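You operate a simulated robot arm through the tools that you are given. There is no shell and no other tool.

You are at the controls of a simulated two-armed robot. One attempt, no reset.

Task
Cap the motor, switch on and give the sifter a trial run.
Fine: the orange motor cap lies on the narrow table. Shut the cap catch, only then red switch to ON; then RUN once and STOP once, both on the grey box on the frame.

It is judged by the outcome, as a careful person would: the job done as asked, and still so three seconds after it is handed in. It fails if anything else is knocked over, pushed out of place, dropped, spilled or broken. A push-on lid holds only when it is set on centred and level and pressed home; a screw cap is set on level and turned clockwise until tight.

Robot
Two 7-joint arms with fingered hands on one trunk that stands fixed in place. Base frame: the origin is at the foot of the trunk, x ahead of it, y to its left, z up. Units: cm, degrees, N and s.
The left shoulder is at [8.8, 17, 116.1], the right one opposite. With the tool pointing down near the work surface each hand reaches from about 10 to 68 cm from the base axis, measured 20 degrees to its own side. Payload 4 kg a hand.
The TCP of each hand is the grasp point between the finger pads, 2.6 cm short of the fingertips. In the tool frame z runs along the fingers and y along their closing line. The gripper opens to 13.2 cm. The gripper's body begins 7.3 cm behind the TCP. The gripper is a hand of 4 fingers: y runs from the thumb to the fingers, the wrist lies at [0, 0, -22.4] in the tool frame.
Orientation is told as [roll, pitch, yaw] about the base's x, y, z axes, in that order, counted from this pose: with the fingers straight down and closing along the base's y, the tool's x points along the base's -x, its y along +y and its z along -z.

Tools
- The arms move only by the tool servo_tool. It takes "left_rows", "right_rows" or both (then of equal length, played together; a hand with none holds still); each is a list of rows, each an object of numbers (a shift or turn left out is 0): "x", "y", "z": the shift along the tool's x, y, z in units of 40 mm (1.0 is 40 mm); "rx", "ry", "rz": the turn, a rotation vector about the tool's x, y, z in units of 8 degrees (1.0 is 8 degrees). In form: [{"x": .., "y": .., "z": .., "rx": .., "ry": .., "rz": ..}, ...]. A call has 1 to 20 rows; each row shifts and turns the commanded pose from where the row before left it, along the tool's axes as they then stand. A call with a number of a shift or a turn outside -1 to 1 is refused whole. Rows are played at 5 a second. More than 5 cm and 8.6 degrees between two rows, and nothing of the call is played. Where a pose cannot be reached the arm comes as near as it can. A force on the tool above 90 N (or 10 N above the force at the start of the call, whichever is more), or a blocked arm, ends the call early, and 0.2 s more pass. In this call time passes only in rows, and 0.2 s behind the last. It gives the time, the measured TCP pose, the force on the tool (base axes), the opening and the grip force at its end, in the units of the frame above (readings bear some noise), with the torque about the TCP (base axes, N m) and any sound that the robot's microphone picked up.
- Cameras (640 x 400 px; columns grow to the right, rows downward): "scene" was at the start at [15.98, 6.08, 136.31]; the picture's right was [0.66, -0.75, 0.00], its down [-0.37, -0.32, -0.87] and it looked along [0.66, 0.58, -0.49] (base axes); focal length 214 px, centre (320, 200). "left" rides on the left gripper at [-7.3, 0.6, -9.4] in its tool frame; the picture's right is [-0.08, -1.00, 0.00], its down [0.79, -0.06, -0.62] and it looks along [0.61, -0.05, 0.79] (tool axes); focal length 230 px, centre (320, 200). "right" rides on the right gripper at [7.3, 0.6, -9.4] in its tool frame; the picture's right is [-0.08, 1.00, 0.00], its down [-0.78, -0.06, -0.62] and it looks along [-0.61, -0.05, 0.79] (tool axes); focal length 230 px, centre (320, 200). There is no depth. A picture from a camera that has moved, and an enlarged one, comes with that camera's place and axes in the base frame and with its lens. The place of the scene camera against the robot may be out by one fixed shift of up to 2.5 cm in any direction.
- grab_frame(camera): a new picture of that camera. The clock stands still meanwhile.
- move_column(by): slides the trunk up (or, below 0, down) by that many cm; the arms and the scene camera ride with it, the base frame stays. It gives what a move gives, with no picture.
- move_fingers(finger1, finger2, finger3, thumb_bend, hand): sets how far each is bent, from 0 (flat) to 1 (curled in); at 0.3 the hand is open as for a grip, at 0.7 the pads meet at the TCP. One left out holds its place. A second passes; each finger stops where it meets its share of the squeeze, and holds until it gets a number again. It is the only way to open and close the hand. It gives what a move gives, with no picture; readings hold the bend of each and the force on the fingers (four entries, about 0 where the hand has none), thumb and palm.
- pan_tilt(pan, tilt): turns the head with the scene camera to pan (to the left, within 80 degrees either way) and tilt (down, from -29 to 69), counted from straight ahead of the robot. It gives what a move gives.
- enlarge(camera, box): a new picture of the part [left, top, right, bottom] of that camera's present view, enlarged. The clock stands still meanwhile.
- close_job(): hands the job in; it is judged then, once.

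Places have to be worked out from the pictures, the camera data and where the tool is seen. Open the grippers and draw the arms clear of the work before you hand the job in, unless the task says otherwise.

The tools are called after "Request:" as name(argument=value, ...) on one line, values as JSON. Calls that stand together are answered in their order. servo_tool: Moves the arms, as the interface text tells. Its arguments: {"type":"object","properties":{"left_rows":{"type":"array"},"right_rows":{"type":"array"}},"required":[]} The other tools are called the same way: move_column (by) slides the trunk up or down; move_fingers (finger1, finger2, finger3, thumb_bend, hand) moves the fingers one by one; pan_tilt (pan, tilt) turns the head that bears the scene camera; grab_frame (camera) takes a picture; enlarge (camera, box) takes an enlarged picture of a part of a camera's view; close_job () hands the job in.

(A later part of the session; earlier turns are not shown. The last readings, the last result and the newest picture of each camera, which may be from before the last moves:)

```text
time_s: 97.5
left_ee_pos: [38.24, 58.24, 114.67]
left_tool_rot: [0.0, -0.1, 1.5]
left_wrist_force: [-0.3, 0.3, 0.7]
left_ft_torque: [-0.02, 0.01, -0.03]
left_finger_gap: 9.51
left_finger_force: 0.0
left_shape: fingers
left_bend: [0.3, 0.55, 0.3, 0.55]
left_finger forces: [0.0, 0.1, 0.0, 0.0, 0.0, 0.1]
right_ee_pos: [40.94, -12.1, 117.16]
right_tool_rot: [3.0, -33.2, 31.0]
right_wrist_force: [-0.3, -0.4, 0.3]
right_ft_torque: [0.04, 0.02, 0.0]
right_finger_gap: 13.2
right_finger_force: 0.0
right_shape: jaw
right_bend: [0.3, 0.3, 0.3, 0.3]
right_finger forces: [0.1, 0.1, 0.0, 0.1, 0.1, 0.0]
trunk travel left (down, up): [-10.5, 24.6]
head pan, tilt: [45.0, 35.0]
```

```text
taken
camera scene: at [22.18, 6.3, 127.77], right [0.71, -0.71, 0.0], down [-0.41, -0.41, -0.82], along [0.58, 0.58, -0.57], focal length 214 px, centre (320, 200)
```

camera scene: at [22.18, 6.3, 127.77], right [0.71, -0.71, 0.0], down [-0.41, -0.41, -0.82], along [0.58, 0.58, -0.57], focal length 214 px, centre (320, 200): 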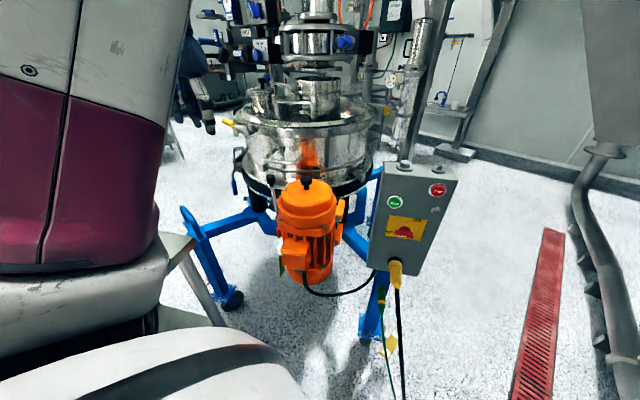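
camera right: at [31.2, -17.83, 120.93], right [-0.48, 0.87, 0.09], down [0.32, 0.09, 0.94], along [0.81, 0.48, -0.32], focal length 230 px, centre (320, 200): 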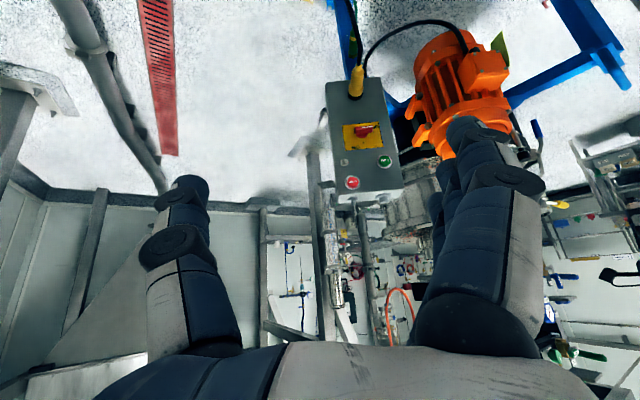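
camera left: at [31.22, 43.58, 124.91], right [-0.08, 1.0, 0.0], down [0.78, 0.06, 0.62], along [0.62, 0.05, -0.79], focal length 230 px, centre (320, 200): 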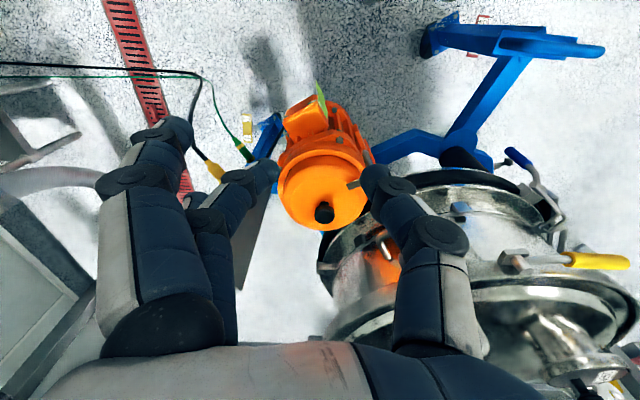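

Good view of the box from the right camera. I enlarge it to measure the face and the switch.

Request:
enlarge(camera="right", box=[310, 60, 430, 210])

Request:
enlarge(camera="scene", box=[350, 150, 470, 280])

```text
2.67 times, centred on (370, 135) of right
camera zoom: at [31.2, -17.83, 120.93], right [-0.48, 0.87, 0.09], down [0.32, 0.09, 0.94], along [0.81, 0.48, -0.32], focal length 614 px, centre (187, 373)
```

zoom: 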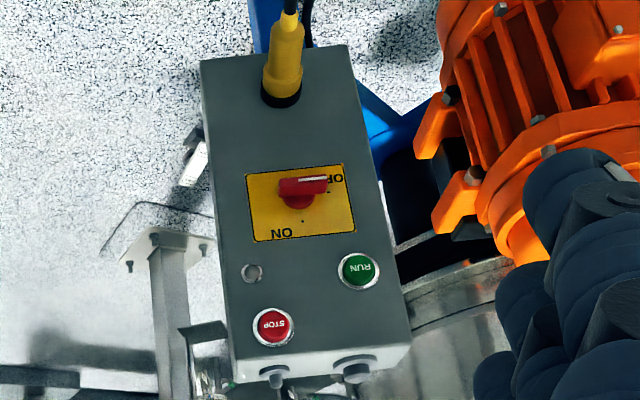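

```text
3.08 times, centred on (410, 215) of scene
camera zoom: at [22.18, 6.3, 127.77], right [0.71, -0.71, 0.0], down [-0.41, -0.41, -0.82], along [0.58, 0.58, -0.57], focal length 660 px, centre (43, 154)
```

zoom: 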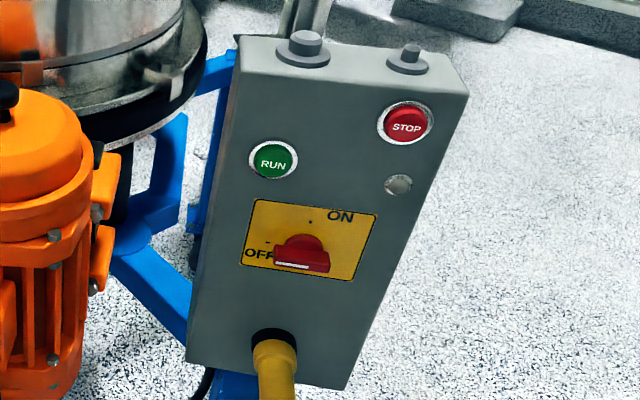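

The face: RUN ≈(69.0, 25.1, 93.3), STOP ≈(73.7, 17.3, 98.3), switch ≈(71.4, 21.2, 84.8); inward direction azimuth ≈31°. The switch bar is horizontal (OFF) and must turn 90° clockwise. I pitch the right hand to point horizontally and test turning its wrist −90° in free space.

Request:
servo_tool(right_rows=[{"ry": -0.89}, {"ry": -0.89}, {"ry": -0.89}, {"ry": -0.89}, {"ry": -0.89}, {"ry": -0.89}, {"ry": -0.89}, {"ry": -0.89}])

Request:
servo_tool(right_rows=[{"rz": -1}, {"rz": -1}, {"rz": -1}, {"rz": -1}, {"rz": -1}, {"rz": -1}, {"rz": -1}, {"rz": -1}, {"rz": -1}, {"rz": -1}, {"rz": -1}])

Request:
grab_frame(camera="right")

Request:
grab_frame(camera="scene")

```text
time_s: 99.3
left_ee_pos: [38.34, 58.28, 114.46]
left_tool_rot: [-0.1, 0.1, 1.4]
left_wrist_force: [-0.3, -0.3, 0.4]
left_ft_torque: [0.02, 0.0, 0.01]
left_finger_gap: 9.52
left_finger_force: 0.0
left_shape: fingers
left_bend: [0.3, 0.55, 0.3, 0.55]
left_finger forces: [0.0, 0.0, 0.1, 0.0, 0.0, 0.0]
right_ee_pos: [48.74, -11.8, 129.42]
right_tool_rot: [88.0, -87.6, -55.2]
right_wrist_force: [-0.8, -0.6, 0.6]
right_ft_torque: [-0.02, 0.01, -0.01]
right_finger_gap: 13.19
right_finger_force: 0.1
right_shape: jaw
right_bend: [0.3, 0.3, 0.3, 0.3]
right_finger forces: [0.1, 0.1, 0.0, 0.1, 0.0, 0.1]
right hand out of reach, approached as far as the arm can: row 3, 4, 5, 6, 7, 8
trunk travel left (down, up): [-10.5, 24.6]
head pan, tilt: [45.0, 35.0]
```

```text
time_s: 101.7
left_ee_pos: [38.26, 58.33, 114.57]
left_tool_rot: [0.0, 0.1, 1.5]
left_wrist_force: [0.4, -0.4, -0.5]
left_ft_torque: [0.01, -0.01, -0.03]
left_finger_gap: 9.47
left_finger_force: 0.1
left_shape: fingers
left_bend: [0.3, 0.55, 0.3, 0.55]
left_finger forces: [0.1, 0.0, 0.1, 0.0, 0.0, 0.0]
right_ee_pos: [48.91, -11.81, 129.35]
right_tool_rot: [-90.0, -4.4, 122.5]
right_wrist_force: [-0.1, -0.6, 0.0]
right_ft_torque: [-0.02, -0.02, 0.03]
right_finger_gap: 13.2
right_finger_force: 0.0
right_shape: jaw
right_bend: [0.3, 0.3, 0.3, 0.3]
right_finger forces: [0.0, 0.1, 0.1, 0.0, 0.1, 0.0]
trunk travel left (down, up): [-10.5, 24.6]
head pan, tilt: [45.0, 35.0]
```

```text
taken
camera right: at [44.9, -22.88, 128.27], right [-0.08, 0.13, -0.99], down [-0.94, 0.32, 0.12], along [0.34, 0.94, 0.09], focal length 230 px, centre (320, 200)
```

right: 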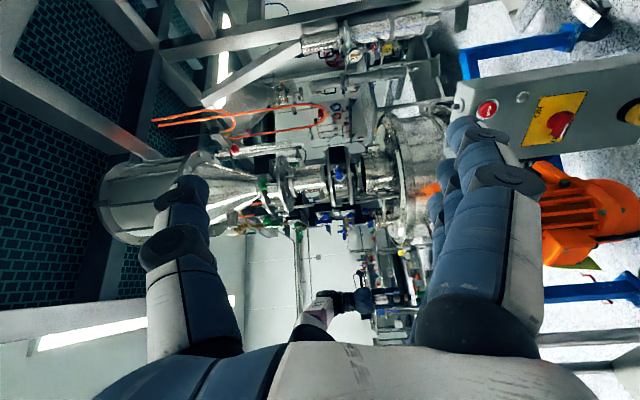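

```text
taken
camera scene: at [22.19, 6.32, 127.76], right [0.71, -0.71, 0.0], down [-0.41, -0.41, -0.82], along [0.58, 0.58, -0.57], focal length 214 px, centre (320, 200)
```

scene: 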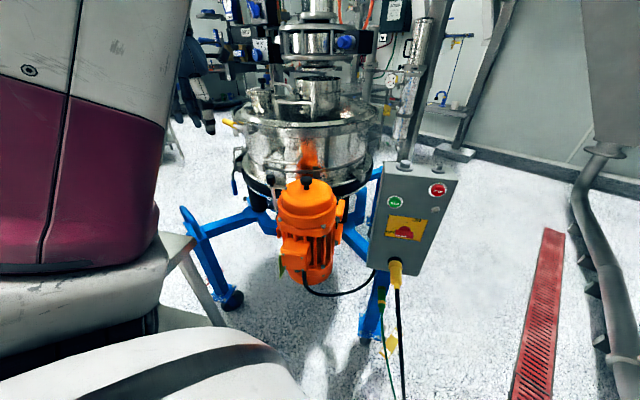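

The wrist can hold the wanted start orientation (tool z ≈ (0.85, 0.55, 0), fingers below, thumb above). I now bring the right hand down and toward a standoff point in front of the switch, checking on the way.

Request:
servo_tool(right_rows=[{"x": -0.2, "y": 0.7}, {"x": -0.2, "y": 0.7}, {"x": -0.2, "y": 0.7}, {"x": -0.2, "y": 0.7}, {"x": -0.2, "y": 0.7}, {"x": -0.2, "y": 0.7}])

Request:
grab_frame(camera="scene")

Request:
grab_frame(camera="right")

```text
time_s: 103.1
left_ee_pos: [38.22, 58.28, 114.5]
left_tool_rot: [0.1, 0.0, 1.4]
left_wrist_force: [-0.1, 0.8, -0.2]
left_ft_torque: [0.01, 0.02, 0.01]
left_finger_gap: 9.48
left_finger_force: 0.1
left_shape: fingers
left_bend: [0.3, 0.55, 0.3, 0.55]
left_finger forces: [0.0, 0.0, 0.1, 0.1, 0.0, 0.0]
right_ee_pos: [55.0, -5.03, 120.79]
right_tool_rot: [-90.0, -4.5, 122.6]
right_wrist_force: [-0.4, 0.0, -0.4]
right_ft_torque: [-0.05, 0.0, -0.03]
right_finger_gap: 13.18
right_finger_force: 0.1
right_shape: jaw
right_bend: [0.3, 0.3, 0.3, 0.3]
right_finger forces: [0.0, 0.0, 0.1, 0.0, 0.0, 0.1]
right hand out of reach, approached as far as the arm can: row 1, 2, 3, 4, 5, 6
trunk travel left (down, up): [-10.5, 24.6]
head pan, tilt: [45.0, 35.0]
```

```text
taken
camera scene: at [22.26, 6.33, 127.73], right [0.71, -0.71, 0.0], down [-0.41, -0.41, -0.82], along [0.58, 0.58, -0.57], focal length 214 px, centre (320, 200)
```

scene: 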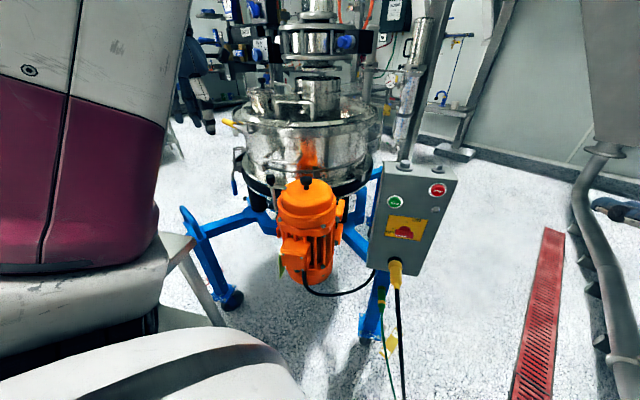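

```text
taken
camera right: at [50.9, -16.16, 119.59], right [-0.08, 0.13, -0.99], down [-0.94, 0.32, 0.12], along [0.34, 0.94, 0.1], focal length 230 px, centre (320, 200)
```

right: 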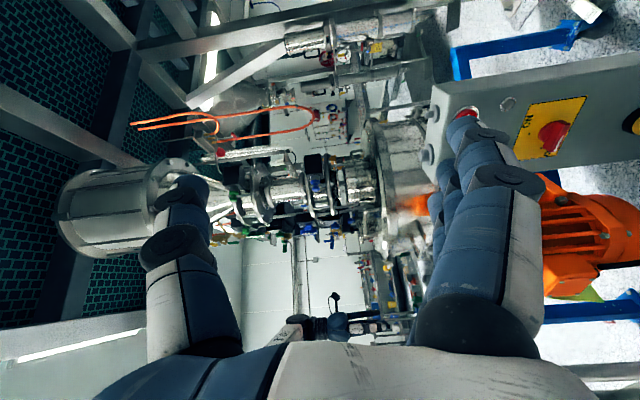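

The commanded point was too close to the body; moving forward should make it reachable. I advance along the tool axis, still ~20 cm short of the face.

Request:
servo_tool(right_rows=[{"z": 0.8}, {"z": 0.8}, {"z": 0.8}, {"z": 0.8}, {"z": 0.8}])

Request:
grab_frame(camera="scene")

```text
time_s: 104.3
left_ee_pos: [38.33, 58.36, 114.55]
left_tool_rot: [-0.1, 0.0, 1.5]
left_wrist_force: [0.0, 1.1, -0.5]
left_ft_torque: [0.01, -0.03, 0.04]
left_finger_gap: 9.53
left_finger_force: 0.0
left_shape: fingers
left_bend: [0.3, 0.55, 0.3, 0.55]
left_finger forces: [0.1, 0.0, 0.0, 0.1, 0.0, 0.1]
right_ee_pos: [68.41, 3.79, 120.68]
right_tool_rot: [-90.0, -4.6, 122.6]
right_wrist_force: [0.7, 0.2, 0.3]
right_ft_torque: [0.02, 0.02, 0.03]
right_finger_gap: 13.2
right_finger_force: 0.1
right_shape: jaw
right_bend: [0.3, 0.3, 0.3, 0.3]
right_finger forces: [0.1, 0.0, 0.1, 0.1, 0.0, 0.0]
trunk travel left (down, up): [-10.5, 24.6]
head pan, tilt: [45.0, 35.0]
```

```text
taken
camera scene: at [22.24, 6.35, 127.73], right [0.71, -0.71, 0.0], down [-0.41, -0.41, -0.82], along [0.58, 0.58, -0.57], focal length 214 px, centre (320, 200)
```

scene: 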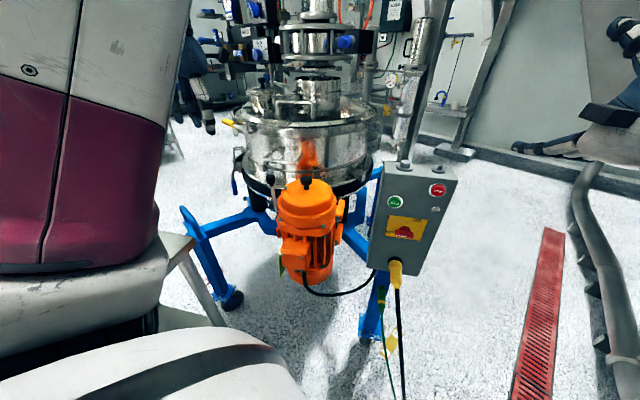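

The command follows the actual pose, so the hand is now at (68, 4, 121), 11 cm before the face plane. I back off 5 cm and then descend and shift left to stand in front of the switch.

Request:
servo_tool(right_rows=[{"z": -0.7}, {"z": -0.7}, {"x": -0.2, "y": 0.8}, {"x": -0.2, "y": 0.8}, {"x": -0.2, "y": 0.8}, {"x": -0.2, "y": 0.8}, {"x": -0.2, "y": 0.8}, {"x": -0.2, "y": 0.8}])

Request:
grab_frame(camera="scene")

Request:
grab_frame(camera="right")

```text
time_s: 106.1
left_ee_pos: [38.32, 58.16, 114.63]
left_tool_rot: [0.0, 0.0, 1.5]
left_wrist_force: [-0.3, -1.0, 0.8]
left_ft_torque: [-0.01, -0.01, 0.01]
left_finger_gap: 9.49
left_finger_force: 0.0
left_shape: fingers
left_bend: [0.3, 0.55, 0.3, 0.55]
left_finger forces: [0.1, 0.0, 0.0, 0.0, 0.0, 0.1]
right_ee_pos: [62.68, 2.0, 116.6]
right_tool_rot: [-90.1, -4.4, 122.4]
right_wrist_force: [0.7, 0.9, 0.3]
right_ft_torque: [0.01, 0.04, 0.0]
right_finger_gap: 13.18
right_finger_force: 0.1
right_shape: jaw
right_bend: [0.3, 0.3, 0.3, 0.3]
right_finger forces: [0.1, 0.0, 0.0, 0.1, 0.1, 0.0]
right hand out of reach, approached as far as the arm can: row 4, 5, 6, 7, 8
trunk travel left (down, up): [-10.5, 24.6]
head pan, tilt: [45.0, 35.0]
```

```text
taken
camera scene: at [22.2, 6.31, 127.76], right [0.71, -0.71, 0.0], down [-0.41, -0.41, -0.82], along [0.58, 0.58, -0.57], focal length 214 px, centre (320, 200)
```

scene: 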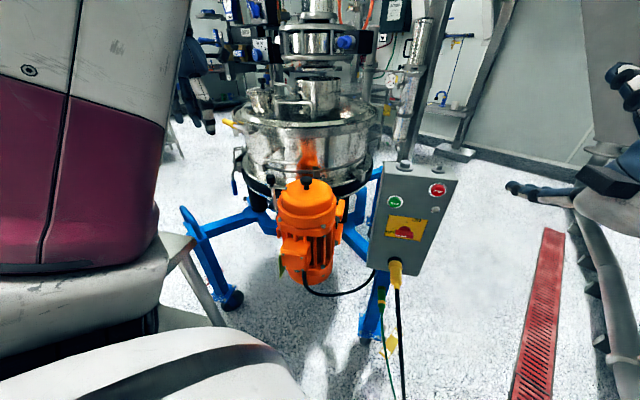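

```text
taken
camera right: at [58.7, -9.2, 115.48], right [-0.08, 0.13, -0.99], down [-0.94, 0.32, 0.12], along [0.34, 0.94, 0.1], focal length 230 px, centre (320, 200)
```

right: 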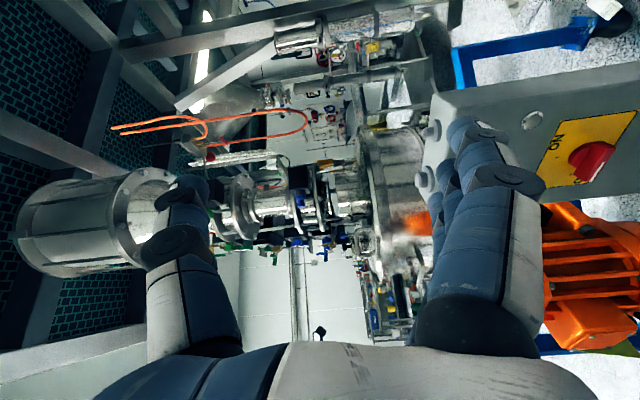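

With the hand rolled and horizontal the arm can't get low enough. New plan: keep the fingers pointing forward‑down (~45°), poke the buttons with the closed fingertips, and turn the switch by pushing its bar's right end down. I back off and undo the roll and part of the pitch.

Request:
servo_tool(right_rows=[{"z": -0.8}, {"z": -0.8}, {"rz": 1}, {"rz": 1}, {"rz": 1}, {"rz": 1}, {"rz": 1}, {"rz": 1}, {"rz": 1}, {"rz": 1}, {"rz": 1}, {"rz": 1}, {"rz": 1}])

Request:
servo_tool(right_rows=[{"ry": 0.9}, {"ry": 0.9}, {"ry": 0.9}, {"ry": 0.9}, {"ry": 0.9}, {"ry": 0.9}])

Request:
move_fingers(hand="right", finger1=0.72, finger2=0.72, finger3=0.72, thumb_bend=0.72)

Request:
grab_frame(camera="right")

Request:
grab_frame(camera="scene")

```text
time_s: 108.9
left_ee_pos: [38.31, 58.2, 114.68]
left_tool_rot: [0.0, 0.0, 1.6]
left_wrist_force: [-0.9, 0.8, -0.2]
left_ft_torque: [-0.02, -0.01, -0.05]
left_finger_gap: 9.48
left_finger_force: 0.1
left_shape: fingers
left_bend: [0.3, 0.55, 0.3, 0.55]
left_finger forces: [0.0, 0.1, 0.0, 0.0, 0.0, 0.1]
right_ee_pos: [57.41, -1.52, 116.73]
right_tool_rot: [90.1, -87.4, -57.5]
right_wrist_force: [-0.7, 0.2, 0.6]
right_ft_torque: [-0.01, 0.01, -0.05]
right_finger_gap: 13.19
right_finger_force: 0.0
right_shape: jaw
right_bend: [0.3, 0.3, 0.3, 0.3]
right_finger forces: [0.0, 0.0, 0.1, 0.0, 0.0, 0.0]
trunk travel left (down, up): [-10.5, 24.6]
head pan, tilt: [45.0, 35.0]
```

```text
time_s: 110.3
left_ee_pos: [38.12, 58.24, 114.53]
left_tool_rot: [0.0, 0.0, 1.6]
left_wrist_force: [-0.7, -1.0, 0.5]
left_ft_torque: [-0.03, 0.01, 0.01]
left_finger_gap: 9.51
left_finger_force: 0.1
left_shape: fingers
left_bend: [0.3, 0.55, 0.3, 0.55]
left_finger forces: [0.0, 0.1, 0.0, 0.1, 0.0, 0.0]
right_ee_pos: [57.53, -1.49, 116.65]
right_tool_rot: [3.6, -46.7, 30.0]
right_wrist_force: [-0.4, -0.4, 0.0]
right_ft_torque: [0.01, -0.02, -0.02]
right_finger_gap: 13.2
right_finger_force: 0.1
right_shape: jaw
right_bend: [0.3, 0.3, 0.3, 0.3]
right_finger forces: [0.0, 0.0, 0.1, 0.1, 0.0, 0.0]
trunk travel left (down, up): [-10.5, 24.6]
head pan, tilt: [45.0, 35.0]
```

```text
time_s: 111.3
left_ee_pos: [38.2, 58.34, 114.6]
left_tool_rot: [-0.1, 0.0, 1.5]
left_wrist_force: [-0.4, -0.2, -0.1]
left_ft_torque: [0.03, 0.01, 0.0]
left_finger_gap: 9.5
left_finger_force: 0.0
left_shape: fingers
left_bend: [0.3, 0.55, 0.3, 0.55]
left_finger forces: [0.0, 0.0, 0.0, 0.1, 0.0, 0.1]
right_ee_pos: [57.46, -1.43, 116.71]
right_tool_rot: [3.6, -46.6, 29.8]
right_wrist_force: [-0.2, -0.3, -0.3]
right_ft_torque: [-0.02, 0.01, 0.01]
right_finger_gap: 1.14
right_finger_force: 0.1
right_shape: fingers
right_bend: [0.72, 0.71, 0.72, 0.71]
right_finger forces: [0.1, 0.0, 0.0, 0.0, 0.0, 0.0]
trunk travel left (down, up): [-10.5, 24.6]
head pan, tilt: [45.0, 35.0]
```

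```text
taken
camera right: at [47.17, -7.4, 117.83], right [-0.49, 0.87, 0.1], down [0.13, -0.04, 0.99], along [0.86, 0.5, -0.09], focal length 230 px, centre (320, 200)
```

right: 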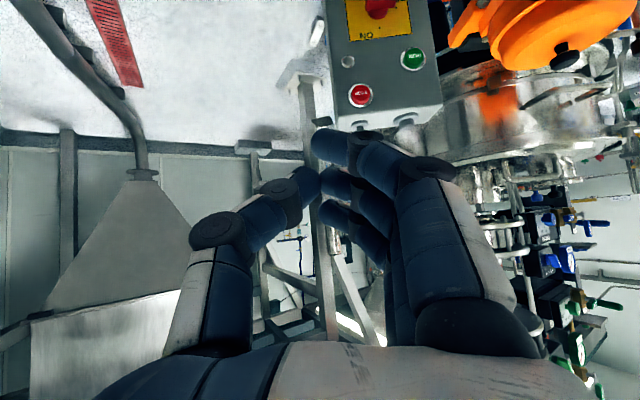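

```text
taken
camera scene: at [22.19, 6.32, 127.76], right [0.71, -0.71, 0.0], down [-0.41, -0.41, -0.82], along [0.58, 0.58, -0.57], focal length 214 px, centre (320, 200)
```

scene: 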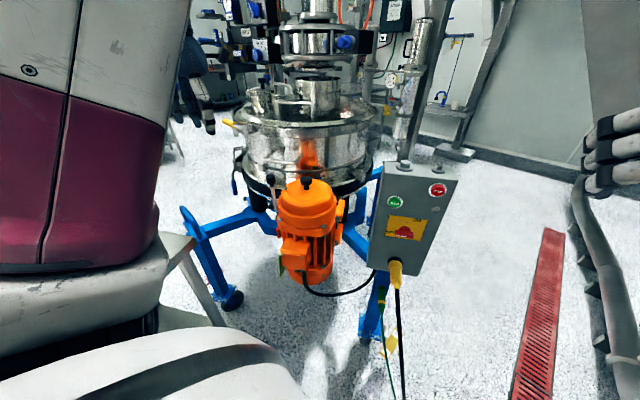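

The box face stays consistent (RUN ≈(68.8, 24.9, 93.6)). For precise poking I curl all but one finger; I check which finger is the front one.

Request:
move_fingers(hand="right", finger1=1.0, finger2=1.0, finger3=0.45, thumb_bend=0.9)

Request:
grab_frame(camera="right")

Request:
pan_tilt(pan=10, tilt=35)

Request:
grab_frame(camera="scene")

```text
time_s: 112.3
left_ee_pos: [38.26, 58.35, 114.49]
left_tool_rot: [0.0, 0.0, 1.6]
left_wrist_force: [-0.4, 0.0, -0.4]
left_ft_torque: [0.0, 0.04, -0.02]
left_finger_gap: 9.5
left_finger_force: 0.0
left_shape: fingers
left_bend: [0.3, 0.55, 0.3, 0.55]
left_finger forces: [0.1, 0.1, 0.0, 0.1, 0.0, 0.1]
right_ee_pos: [57.41, -1.46, 116.64]
right_tool_rot: [3.6, -46.7, 29.9]
right_wrist_force: [-0.2, -0.1, -0.2]
right_ft_torque: [-0.01, -0.01, -0.01]
right_finger_gap: 3.57
right_finger_force: 0.0
right_shape: fingers
right_bend: [1.0, 0.84, 0.45, 0.85]
right_finger forces: [0.0, 0.1, 0.1, 0.0, 0.1, 0.1]
trunk travel left (down, up): [-10.5, 24.6]
head pan, tilt: [45.0, 35.0]
```

```text
taken
camera right: at [47.17, -7.4, 117.83], right [-0.49, 0.87, 0.1], down [0.13, -0.04, 0.99], along [0.86, 0.5, -0.09], focal length 230 px, centre (320, 200)
```

right: 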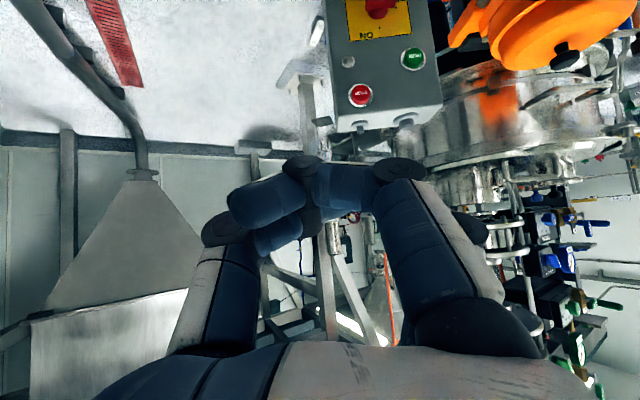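

```text
time_s: 113.3
left_ee_pos: [38.28, 58.25, 114.68]
left_tool_rot: [0.0, 0.1, 1.5]
left_wrist_force: [-0.3, 0.2, 0.0]
left_ft_torque: [0.01, -0.03, -0.03]
left_finger_gap: 9.48
left_finger_force: 0.1
left_shape: fingers
left_bend: [0.3, 0.55, 0.3, 0.55]
left_finger forces: [0.0, 0.0, 0.0, 0.0, 0.1, 0.0]
right_ee_pos: [57.43, -1.46, 116.55]
right_tool_rot: [3.6, -46.8, 29.9]
right_wrist_force: [0.3, -0.6, -0.2]
right_ft_torque: [0.02, 0.03, 0.03]
right_finger_gap: 3.59
right_finger_force: 0.0
right_shape: fingers
right_bend: [1.0, 0.84, 0.45, 0.85]
right_finger forces: [0.0, 0.1, 0.1, 0.1, 0.0, 0.0]
trunk travel left (down, up): [-10.5, 24.6]
head pan, tilt: [10.0, 35.0]
```

```text
taken
camera scene: at [24.63, 1.63, 127.76], right [0.17, -0.98, 0.0], down [-0.56, -0.1, -0.82], along [0.81, 0.14, -0.57], focal length 214 px, centre (320, 200)
```

scene: 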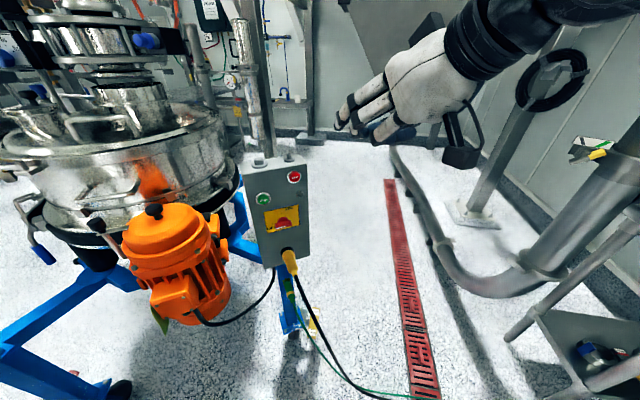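

The scene camera at pan 10° sees both hand and box well. I enlarge to identify the pointing finger.

Request:
enlarge(camera="scene", box=[310, 0, 510, 160])

Request:
enlarge(camera="scene", box=[225, 140, 335, 280])

```text
2.50 times, centred on (410, 80) of scene
camera zoom: at [24.63, 1.63, 127.76], right [0.17, -0.98, 0.0], down [-0.56, -0.1, -0.82], along [0.81, 0.14, -0.57], focal length 536 px, centre (95, 500)
```

zoom: 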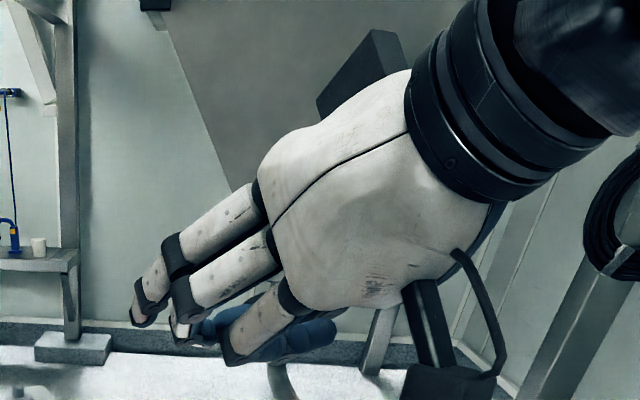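

```text
2.86 times, centred on (280, 210) of scene
camera zoom: at [24.63, 1.63, 127.76], right [0.17, -0.98, 0.0], down [-0.56, -0.1, -0.82], along [0.81, 0.14, -0.57], focal length 613 px, centre (434, 171)
```

zoom: 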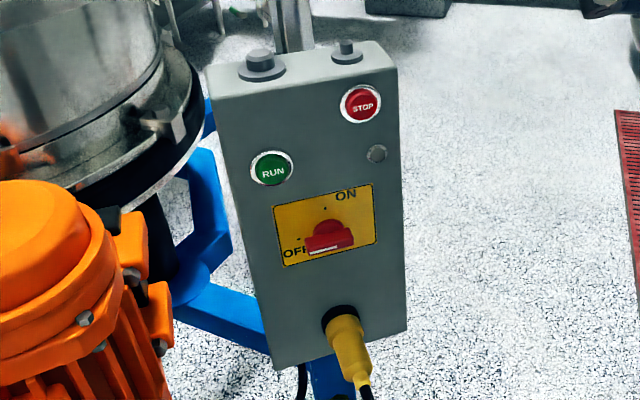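

Finger 3 is the front (upper) finger. I straighten it to 0.3 as the pointer, keep the others curled, and check where its tip is.

Request:
move_fingers(hand="right", finger3=0.3, finger2=1.0, thumb_bend=0.8)

Request:
enlarge(camera="scene", box=[270, 20, 470, 180])

Request:
grab_frame(camera="right")

```text
time_s: 114.3
left_ee_pos: [38.29, 58.24, 114.61]
left_tool_rot: [-0.1, 0.0, 1.4]
left_wrist_force: [-0.1, 0.6, -0.1]
left_ft_torque: [-0.04, 0.0, 0.0]
left_finger_gap: 9.49
left_finger_force: 0.1
left_shape: fingers
left_bend: [0.3, 0.55, 0.3, 0.55]
left_finger forces: [0.0, 0.0, 0.1, 0.0, 0.1, 0.0]
right_ee_pos: [57.45, -1.55, 116.62]
right_tool_rot: [3.6, -46.7, 30.0]
right_wrist_force: [-0.1, -0.3, 0.8]
right_ft_torque: [0.01, 0.01, -0.04]
right_finger_gap: 3.63
right_finger_force: 0.1
right_shape: fingers
right_bend: [1.0, 0.78, 0.3, 0.8]
right_finger forces: [0.0, 0.0, 0.0, 0.1, 0.0, 0.0]
trunk travel left (down, up): [-10.5, 24.6]
head pan, tilt: [10.0, 35.0]
```

```text
2.50 times, centred on (370, 100) of scene
camera zoom: at [24.64, 1.62, 127.76], right [0.17, -0.98, 0.0], down [-0.56, -0.1, -0.82], along [0.81, 0.14, -0.57], focal length 536 px, centre (195, 450)
```

zoom: 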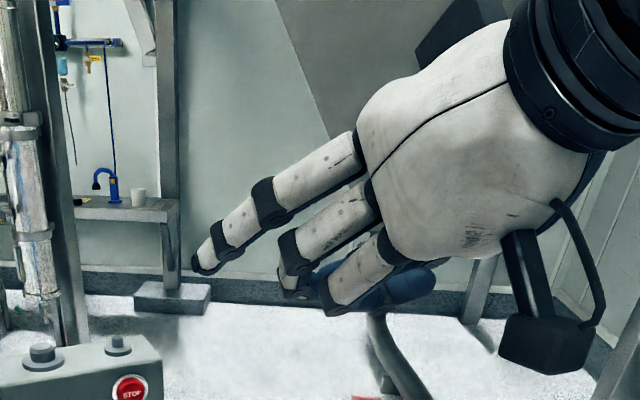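

```text
taken
camera right: at [47.17, -7.4, 117.83], right [-0.49, 0.87, 0.1], down [0.13, -0.04, 0.99], along [0.86, 0.5, -0.09], focal length 230 px, centre (320, 200)
```

right: 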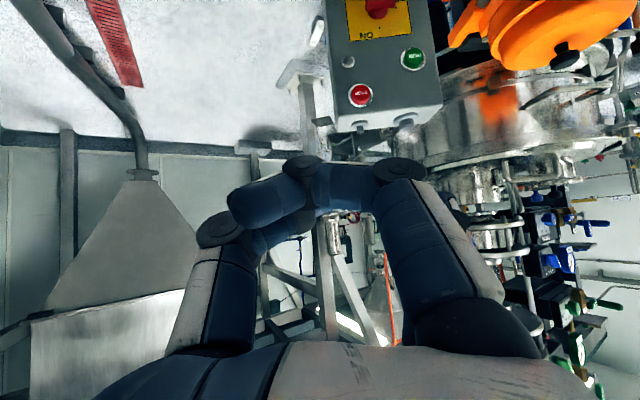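

Pointer tip matches prediction (scene camera bias ≈(0, +0.8, +1.8)). In face coordinates: face at d≈71.3, switch centre r≈16.9, z≈85.5. I move so the fingertip hovers ~5 cm before the face, right of and above the switch bar.

Request:
servo_tool(right_rows=[{"x": 0.28, "y": 0.053, "z": 0.79}, {"x": 0.28, "y": 0.053, "z": 0.79}, {"x": 0.28, "y": 0.053, "z": 0.79}, {"x": 0.28, "y": 0.053, "z": 0.79}, {"x": 0.28, "y": 0.053, "z": 0.79}, {"x": 0.28, "y": 0.053, "z": 0.79}, {"x": 0.28, "y": 0.053, "z": 0.79}])

Request:
grab_frame(camera="scene")

Request:
grab_frame(camera="right")

```text
time_s: 115.9
left_ee_pos: [38.39, 58.24, 114.55]
left_tool_rot: [0.0, 0.1, 1.4]
left_wrist_force: [0.1, 0.1, 0.0]
left_ft_torque: [-0.02, 0.0, -0.02]
left_finger_gap: 9.51
left_finger_force: 0.2
left_shape: fingers
left_bend: [0.3, 0.55, 0.3, 0.55]
left_finger forces: [0.0, 0.1, 0.0, 0.0, 0.1, 0.0]
right_ee_pos: [65.33, 6.3, 95.76]
right_tool_rot: [3.7, -46.7, 29.9]
right_wrist_force: [-0.6, 0.8, -0.2]
right_ft_torque: [0.01, 0.0, -0.02]
right_finger_gap: 3.65
right_finger_force: 0.1
right_shape: fingers
right_bend: [1.0, 0.78, 0.3, 0.8]
right_finger forces: [0.1, 0.0, 0.1, 0.0, 0.1, 0.0]
trunk travel left (down, up): [-10.5, 24.6]
head pan, tilt: [10.0, 35.0]
```

```text
taken
camera scene: at [24.75, 1.62, 127.71], right [0.17, -0.98, 0.0], down [-0.57, -0.1, -0.82], along [0.81, 0.14, -0.57], focal length 214 px, centre (320, 200)
```

scene: 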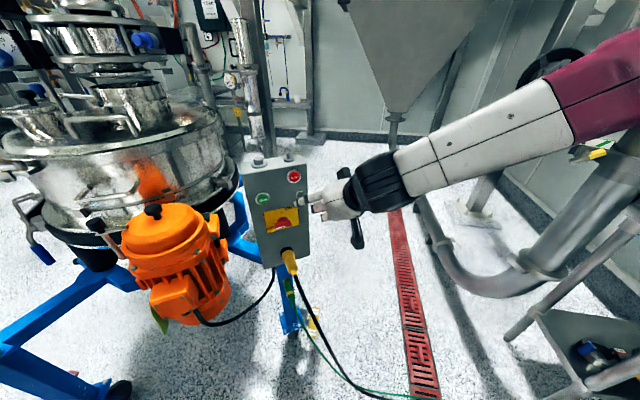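

```text
taken
camera right: at [55.13, 0.36, 96.89], right [-0.49, 0.87, 0.1], down [0.13, -0.04, 0.99], along [0.86, 0.5, -0.09], focal length 230 px, centre (320, 200)
```

right: 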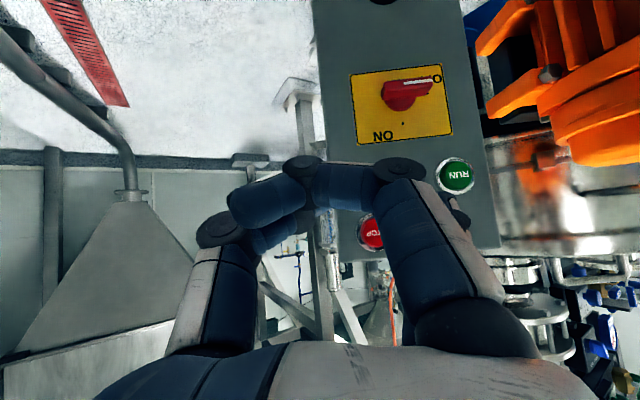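

Excellent views. I enlarge both to refine the switch and fingertip positions.

Request:
enlarge(camera="right", box=[310, 30, 510, 260])

Request:
enlarge(camera="scene", box=[240, 150, 370, 270])

```text
1.74 times, centred on (410, 145) of right
camera zoom: at [55.13, 0.36, 96.89], right [-0.49, 0.87, 0.1], down [0.13, -0.04, 0.99], along [0.86, 0.5, -0.09], focal length 400 px, centre (164, 296)
```

zoom: 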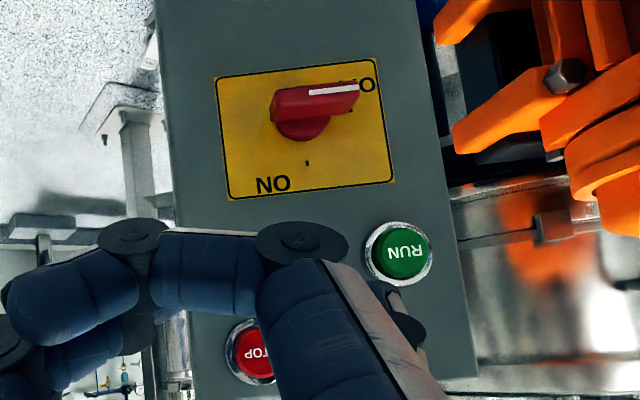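

```text
3.33 times, centred on (305, 210) of scene
camera zoom: at [24.75, 1.62, 127.71], right [0.17, -0.98, 0.0], down [-0.57, -0.1, -0.82], along [0.81, 0.14, -0.57], focal length 715 px, centre (370, 167)
```

zoom: 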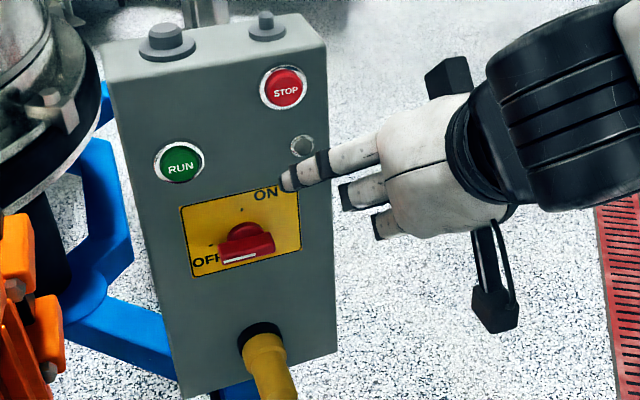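

Geometry is consistent: switch centre at (r 17.0, z 85.5), RUN at (r 12.3, z 93.6), face d≈71.5. I bring the tip to just above the right half of the bar, about 5 cm from the face.

Request:
servo_tool(right_rows=[{"x": 0.25, "y": 0.025, "z": 0.6}, {"x": 0.25, "y": 0.025, "z": 0.6}, {"x": 0.25, "y": 0.025, "z": 0.6}])

Request:
enlarge(camera="scene", box=[240, 150, 370, 270])

Request:
grab_frame(camera="right")

```text
time_s: 116.7
left_ee_pos: [38.4, 58.17, 114.54]
left_tool_rot: [-0.1, 0.2, 1.5]
left_wrist_force: [-0.1, 0.5, -0.5]
left_ft_torque: [0.02, 0.02, -0.02]
left_finger_gap: 9.52
left_finger_force: 0.1
left_shape: fingers
left_bend: [0.3, 0.55, 0.3, 0.55]
left_finger forces: [0.0, 0.0, 0.0, 0.0, 0.0, 0.1]
right_ee_pos: [67.86, 8.38, 88.83]
right_tool_rot: [3.7, -46.7, 29.9]
right_wrist_force: [-0.5, 0.0, -0.2]
right_ft_torque: [-0.02, 0.02, -0.06]
right_finger_gap: 3.65
right_finger_force: 0.1
right_shape: fingers
right_bend: [1.0, 0.78, 0.3, 0.8]
right_finger forces: [0.0, 0.0, 0.1, 0.0, 0.0, 0.0]
trunk travel left (down, up): [-10.5, 24.6]
head pan, tilt: [10.0, 35.0]
```

```text
3.33 times, centred on (305, 210) of scene
camera zoom: at [24.73, 1.63, 127.72], right [0.17, -0.98, 0.0], down [-0.57, -0.1, -0.82], along [0.81, 0.14, -0.57], focal length 715 px, centre (370, 167)
```

zoom: 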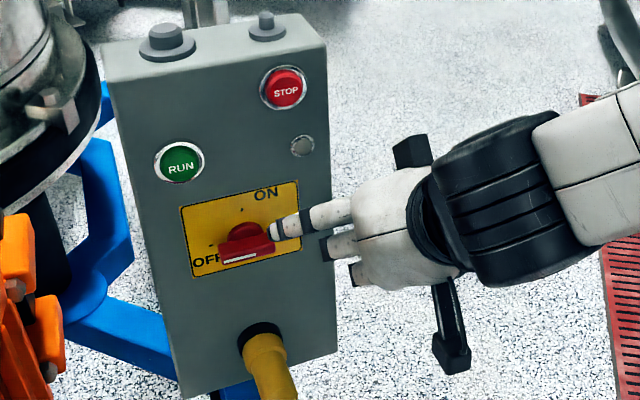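

```text
taken
camera right: at [57.54, 2.52, 90.0], right [-0.49, 0.87, 0.1], down [0.13, -0.04, 0.99], along [0.86, 0.5, -0.09], focal length 230 px, centre (320, 200)
```

right: 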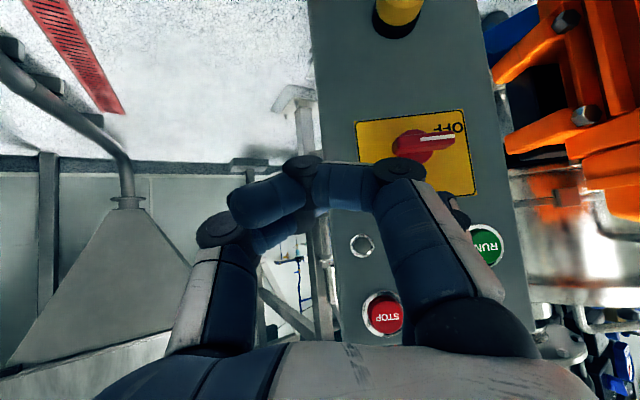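

Tip is at about (r 19.1, d 66.1, z 89). I advance it 4.2 cm toward the face, above the bar's right half.

Request:
servo_tool(right_rows=[{"x": -0.25, "y": -0.02, "z": 0.26}, {"x": -0.25, "y": -0.02, "z": 0.26}, {"x": -0.22, "y": -0.02, "z": 0.24}])

Request:
enlarge(camera="scene", box=[250, 180, 330, 250])

Request:
grab_frame(camera="right")

```text
time_s: 117.5
left_ee_pos: [38.27, 58.27, 114.57]
left_tool_rot: [-0.1, 0.0, 1.5]
left_wrist_force: [-0.4, 0.7, -0.7]
left_ft_torque: [-0.01, 0.01, 0.03]
left_finger_gap: 9.5
left_finger_force: 0.1
left_shape: fingers
left_bend: [0.3, 0.55, 0.3, 0.55]
left_finger forces: [0.0, 0.0, 0.0, 0.1, 0.1, 0.1]
right_ee_pos: [71.31, 10.53, 88.69]
right_tool_rot: [3.6, -46.7, 29.9]
right_wrist_force: [0.0, -0.6, -0.6]
right_ft_torque: [0.04, -0.01, -0.04]
right_finger_gap: 3.65
right_finger_force: 0.2
right_shape: fingers
right_bend: [1.0, 0.78, 0.3, 0.8]
right_finger forces: [0.1, 0.0, 0.0, 0.0, 0.0, 0.0]
trunk travel left (down, up): [-10.5, 24.6]
head pan, tilt: [10.0, 35.0]
```

```text
5.71 times, centred on (290, 215) of scene
camera zoom: at [24.66, 1.63, 127.75], right [0.17, -0.98, 0.0], down [-0.57, -0.1, -0.82], along [0.81, 0.14, -0.57], focal length 1226 px, centre (491, 114)
```

zoom: 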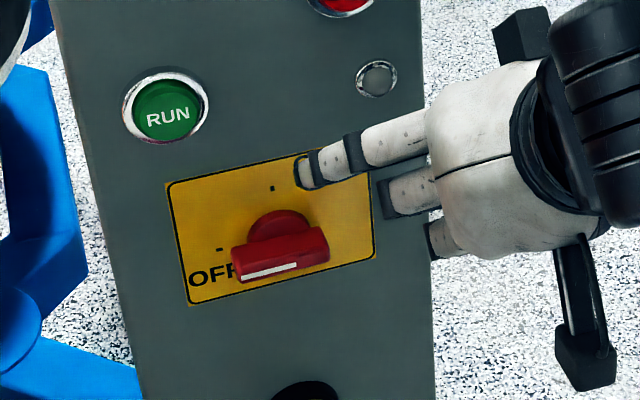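

```text
taken
camera right: at [61.1, 4.65, 90.01], right [-0.49, 0.87, 0.1], down [0.13, -0.04, 0.99], along [0.86, 0.5, -0.09], focal length 230 px, centre (320, 200)
```

right: 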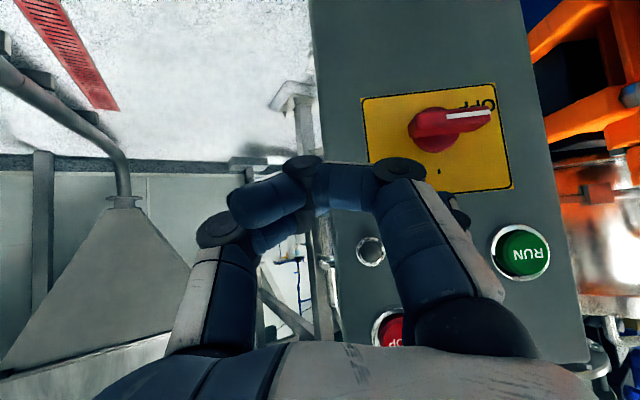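

The fingertip is right above the bar's right end. I push down in small steps: first 1.6 cm, checking the force.

Request:
servo_tool(right_rows=[{"x": 0.145, "y": -0.01, "z": 0.137}, {"x": 0.145, "y": -0.01, "z": 0.137}])

Request:
enlarge(camera="scene", box=[250, 180, 330, 250])

```text
time_s: 118.1
left_ee_pos: [38.31, 58.19, 114.74]
left_tool_rot: [0.1, 0.0, 1.5]
left_wrist_force: [0.1, -0.4, 0.6]
left_ft_torque: [-0.02, -0.02, 0.0]
left_finger_gap: 9.51
left_finger_force: 0.0
left_shape: fingers
left_bend: [0.3, 0.55, 0.3, 0.55]
left_finger forces: [0.0, 0.0, 0.1, 0.1, 0.0, 0.0]
right_ee_pos: [71.29, 10.49, 87.3]
right_tool_rot: [3.6, -46.8, 29.9]
right_wrist_force: [0.5, -0.8, -0.1]
right_ft_torque: [0.02, -0.02, 0.01]
right_finger_gap: 3.65
right_finger_force: 0.1
right_shape: fingers
right_bend: [1.0, 0.78, 0.3, 0.8]
right_finger forces: [0.1, 0.0, 0.0, 0.0, 0.1, 0.1]
trunk travel left (down, up): [-10.5, 24.6]
head pan, tilt: [10.0, 35.0]
```

```text
5.71 times, centred on (290, 215) of scene
camera zoom: at [24.64, 1.62, 127.76], right [0.17, -0.98, 0.0], down [-0.56, -0.1, -0.82], along [0.81, 0.14, -0.57], focal length 1226 px, centre (491, 114)
```

zoom: 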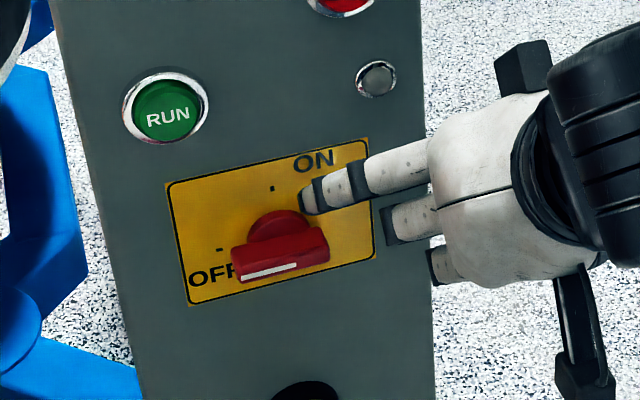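

Still above the bar, no contact. I continue downward.

Request:
servo_tool(right_rows=[{"x": 0.11, "y": -0.01, "z": 0.103}, {"x": 0.11, "y": -0.01, "z": 0.103}])

Request:
enlarge(camera="scene", box=[250, 180, 330, 250])

```text
time_s: 118.7
left_ee_pos: [38.24, 58.31, 114.75]
left_tool_rot: [0.0, 0.0, 1.4]
left_wrist_force: [-0.1, 0.8, -0.7]
left_ft_torque: [0.02, 0.02, -0.02]
left_finger_gap: 9.51
left_finger_force: 0.1
left_shape: fingers
left_bend: [0.3, 0.55, 0.3, 0.55]
left_finger forces: [0.0, 0.0, 0.0, 0.1, 0.1, 0.0]
right_ee_pos: [71.27, 10.42, 86.09]
right_tool_rot: [3.7, -46.6, 29.9]
right_wrist_force: [-0.7, -1.1, -0.2]
right_ft_torque: [0.01, 0.03, -0.03]
right_finger_gap: 3.65
right_finger_force: 0.1
right_shape: fingers
right_bend: [1.0, 0.78, 0.3, 0.8]
right_finger forces: [0.1, 0.0, 0.1, 0.0, 0.0, 0.0]
trunk travel left (down, up): [-10.5, 24.6]
head pan, tilt: [10.0, 35.0]
```

```text
5.71 times, centred on (290, 215) of scene
camera zoom: at [24.65, 1.62, 127.75], right [0.17, -0.98, 0.0], down [-0.56, -0.1, -0.82], along [0.81, 0.14, -0.57], focal length 1226 px, centre (491, 114)
```

zoom: 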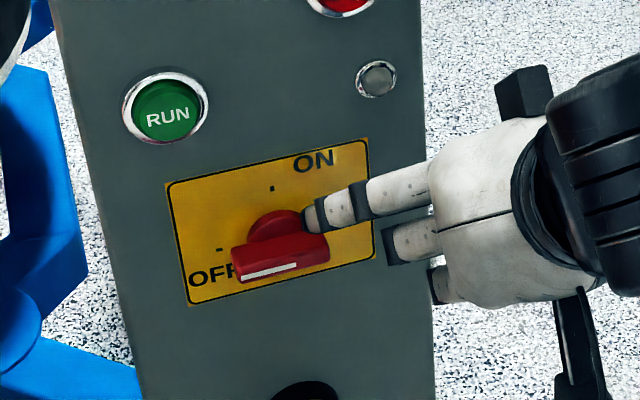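

Nearly touching. I push on down another 1 cm.

Request:
servo_tool(right_rows=[{"x": 0.09, "y": -0.02, "z": 0.085}, {"x": 0.09, "y": -0.02, "z": 0.085}])

Request:
enlarge(camera="scene", box=[250, 180, 330, 250])

```text
time_s: 119.3
left_ee_pos: [38.15, 58.27, 114.48]
left_tool_rot: [0.0, 0.0, 1.4]
left_wrist_force: [-0.2, 1.0, -0.2]
left_ft_torque: [0.01, 0.0, -0.02]
left_finger_gap: 9.49
left_finger_force: 0.1
left_shape: fingers
left_bend: [0.3, 0.55, 0.3, 0.55]
left_finger forces: [0.0, 0.1, 0.0, 0.1, 0.1, 0.0]
right_ee_pos: [71.37, 10.31, 85.16]
right_tool_rot: [3.6, -46.6, 29.9]
right_wrist_force: [-0.9, 0.1, -0.1]
right_ft_torque: [0.0, 0.0, -0.04]
right_finger_gap: 3.65
right_finger_force: 0.1
right_shape: fingers
right_bend: [1.0, 0.78, 0.3, 0.8]
right_finger forces: [0.0, 0.0, 0.0, 0.0, 0.1, 0.0]
trunk travel left (down, up): [-10.5, 24.6]
head pan, tilt: [10.0, 35.0]
```

```text
5.71 times, centred on (290, 215) of scene
camera zoom: at [24.64, 1.62, 127.76], right [0.17, -0.98, 0.0], down [-0.56, -0.1, -0.82], along [0.81, 0.14, -0.57], focal length 1226 px, centre (491, 114)
```

zoom: 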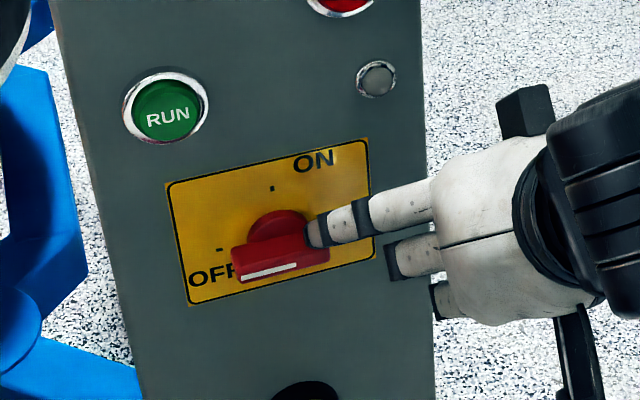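

No force yet; continuing down slightly.

Request:
servo_tool(right_rows=[{"x": 0.07, "y": 0.02, "z": 0.065}, {"x": 0.07, "y": 0.0, "z": 0.065}])

Request:
enlarge(camera="scene", box=[260, 185, 320, 235])

Request:
enlarge(camera="right", box=[330, 60, 530, 220])

```text
time_s: 119.9
left_ee_pos: [38.18, 58.19, 114.54]
left_tool_rot: [-0.1, 0.0, 1.5]
left_wrist_force: [0.6, 0.8, 0.0]
left_ft_torque: [0.01, 0.01, 0.04]
left_finger_gap: 9.49
left_finger_force: 0.1
left_shape: fingers
left_bend: [0.3, 0.55, 0.3, 0.55]
left_finger forces: [0.0, 0.1, 0.0, 0.1, 0.0, 0.1]
right_ee_pos: [71.28, 10.62, 84.45]
right_tool_rot: [3.6, -46.7, 29.9]
right_wrist_force: [-0.5, -0.8, 2.2]
right_ft_torque: [0.15, 0.01, -0.01]
right_finger_gap: 3.65
right_finger_force: 1.2
right_shape: fingers
right_bend: [1.0, 0.78, 0.3, 0.8]
right_finger forces: [0.0, 0.0, 1.5, 0.0, 0.0, 0.0]
trunk travel left (down, up): [-10.5, 24.6]
head pan, tilt: [10.0, 35.0]
```

```text
8.00 times, centred on (290, 210) of scene
camera zoom: at [24.6, 1.61, 127.77], right [0.17, -0.98, 0.0], down [-0.56, -0.1, -0.82], along [0.81, 0.14, -0.57], focal length 1716 px, centre (560, 120)
```

zoom: 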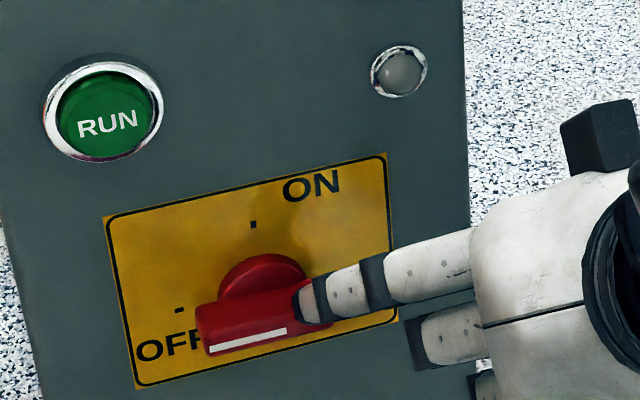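

```text
2.50 times, centred on (430, 140) of right
camera zoom: at [60.98, 4.68, 85.54], right [-0.49, 0.87, 0.1], down [0.13, -0.04, 0.99], along [0.86, 0.5, -0.09], focal length 575 px, centre (45, 350)
```

zoom: 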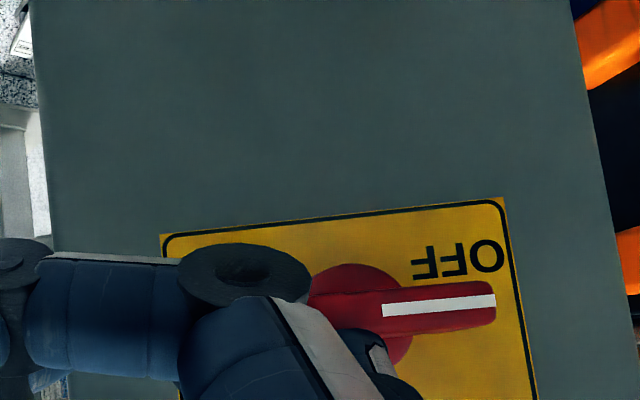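

Contact: 1.5 N on the pointer finger at tip z≈84.6, so the bar centre is near (r 16.4, z 84). I now push the bar's right end down along its arc.

Request:
servo_tool(right_rows=[{"x": 0.1, "y": 0.0, "z": 0.095}, {"x": 0.1, "y": 0.0, "z": 0.095}])

Request:
enlarge(camera="scene", box=[260, 185, 320, 235])

```text
time_s: 120.5
left_ee_pos: [38.17, 58.24, 114.54]
left_tool_rot: [0.0, 0.0, 1.6]
left_wrist_force: [-0.7, -0.7, 0.5]
left_ft_torque: [0.02, -0.04, 0.0]
left_finger_gap: 9.52
left_finger_force: 0.1
left_shape: fingers
left_bend: [0.3, 0.55, 0.3, 0.55]
left_finger forces: [0.1, 0.1, 0.0, 0.1, 0.1, 0.0]
right_ee_pos: [71.15, 10.56, 83.07]
right_tool_rot: [3.6, -46.6, 30.0]
right_wrist_force: [-4.7, -2.1, 0.8]
right_ft_torque: [-0.01, -0.06, 0.47]
right_finger_gap: 3.66
right_finger_force: 2.2
right_shape: fingers
right_bend: [1.0, 0.78, 0.25, 0.8]
right_finger forces: [0.0, 0.0, 5.5, 0.0, 0.0, 0.0]
trunk travel left (down, up): [-10.5, 24.6]
head pan, tilt: [10.0, 35.0]
```

```text
8.00 times, centred on (290, 210) of scene
camera zoom: at [24.65, 1.58, 127.72], right [0.17, -0.98, 0.0], down [-0.56, -0.1, -0.82], along [0.81, 0.14, -0.57], focal length 1716 px, centre (560, 120)
```

zoom: 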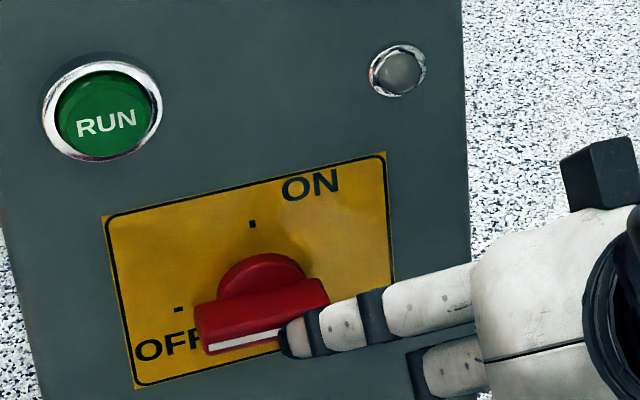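

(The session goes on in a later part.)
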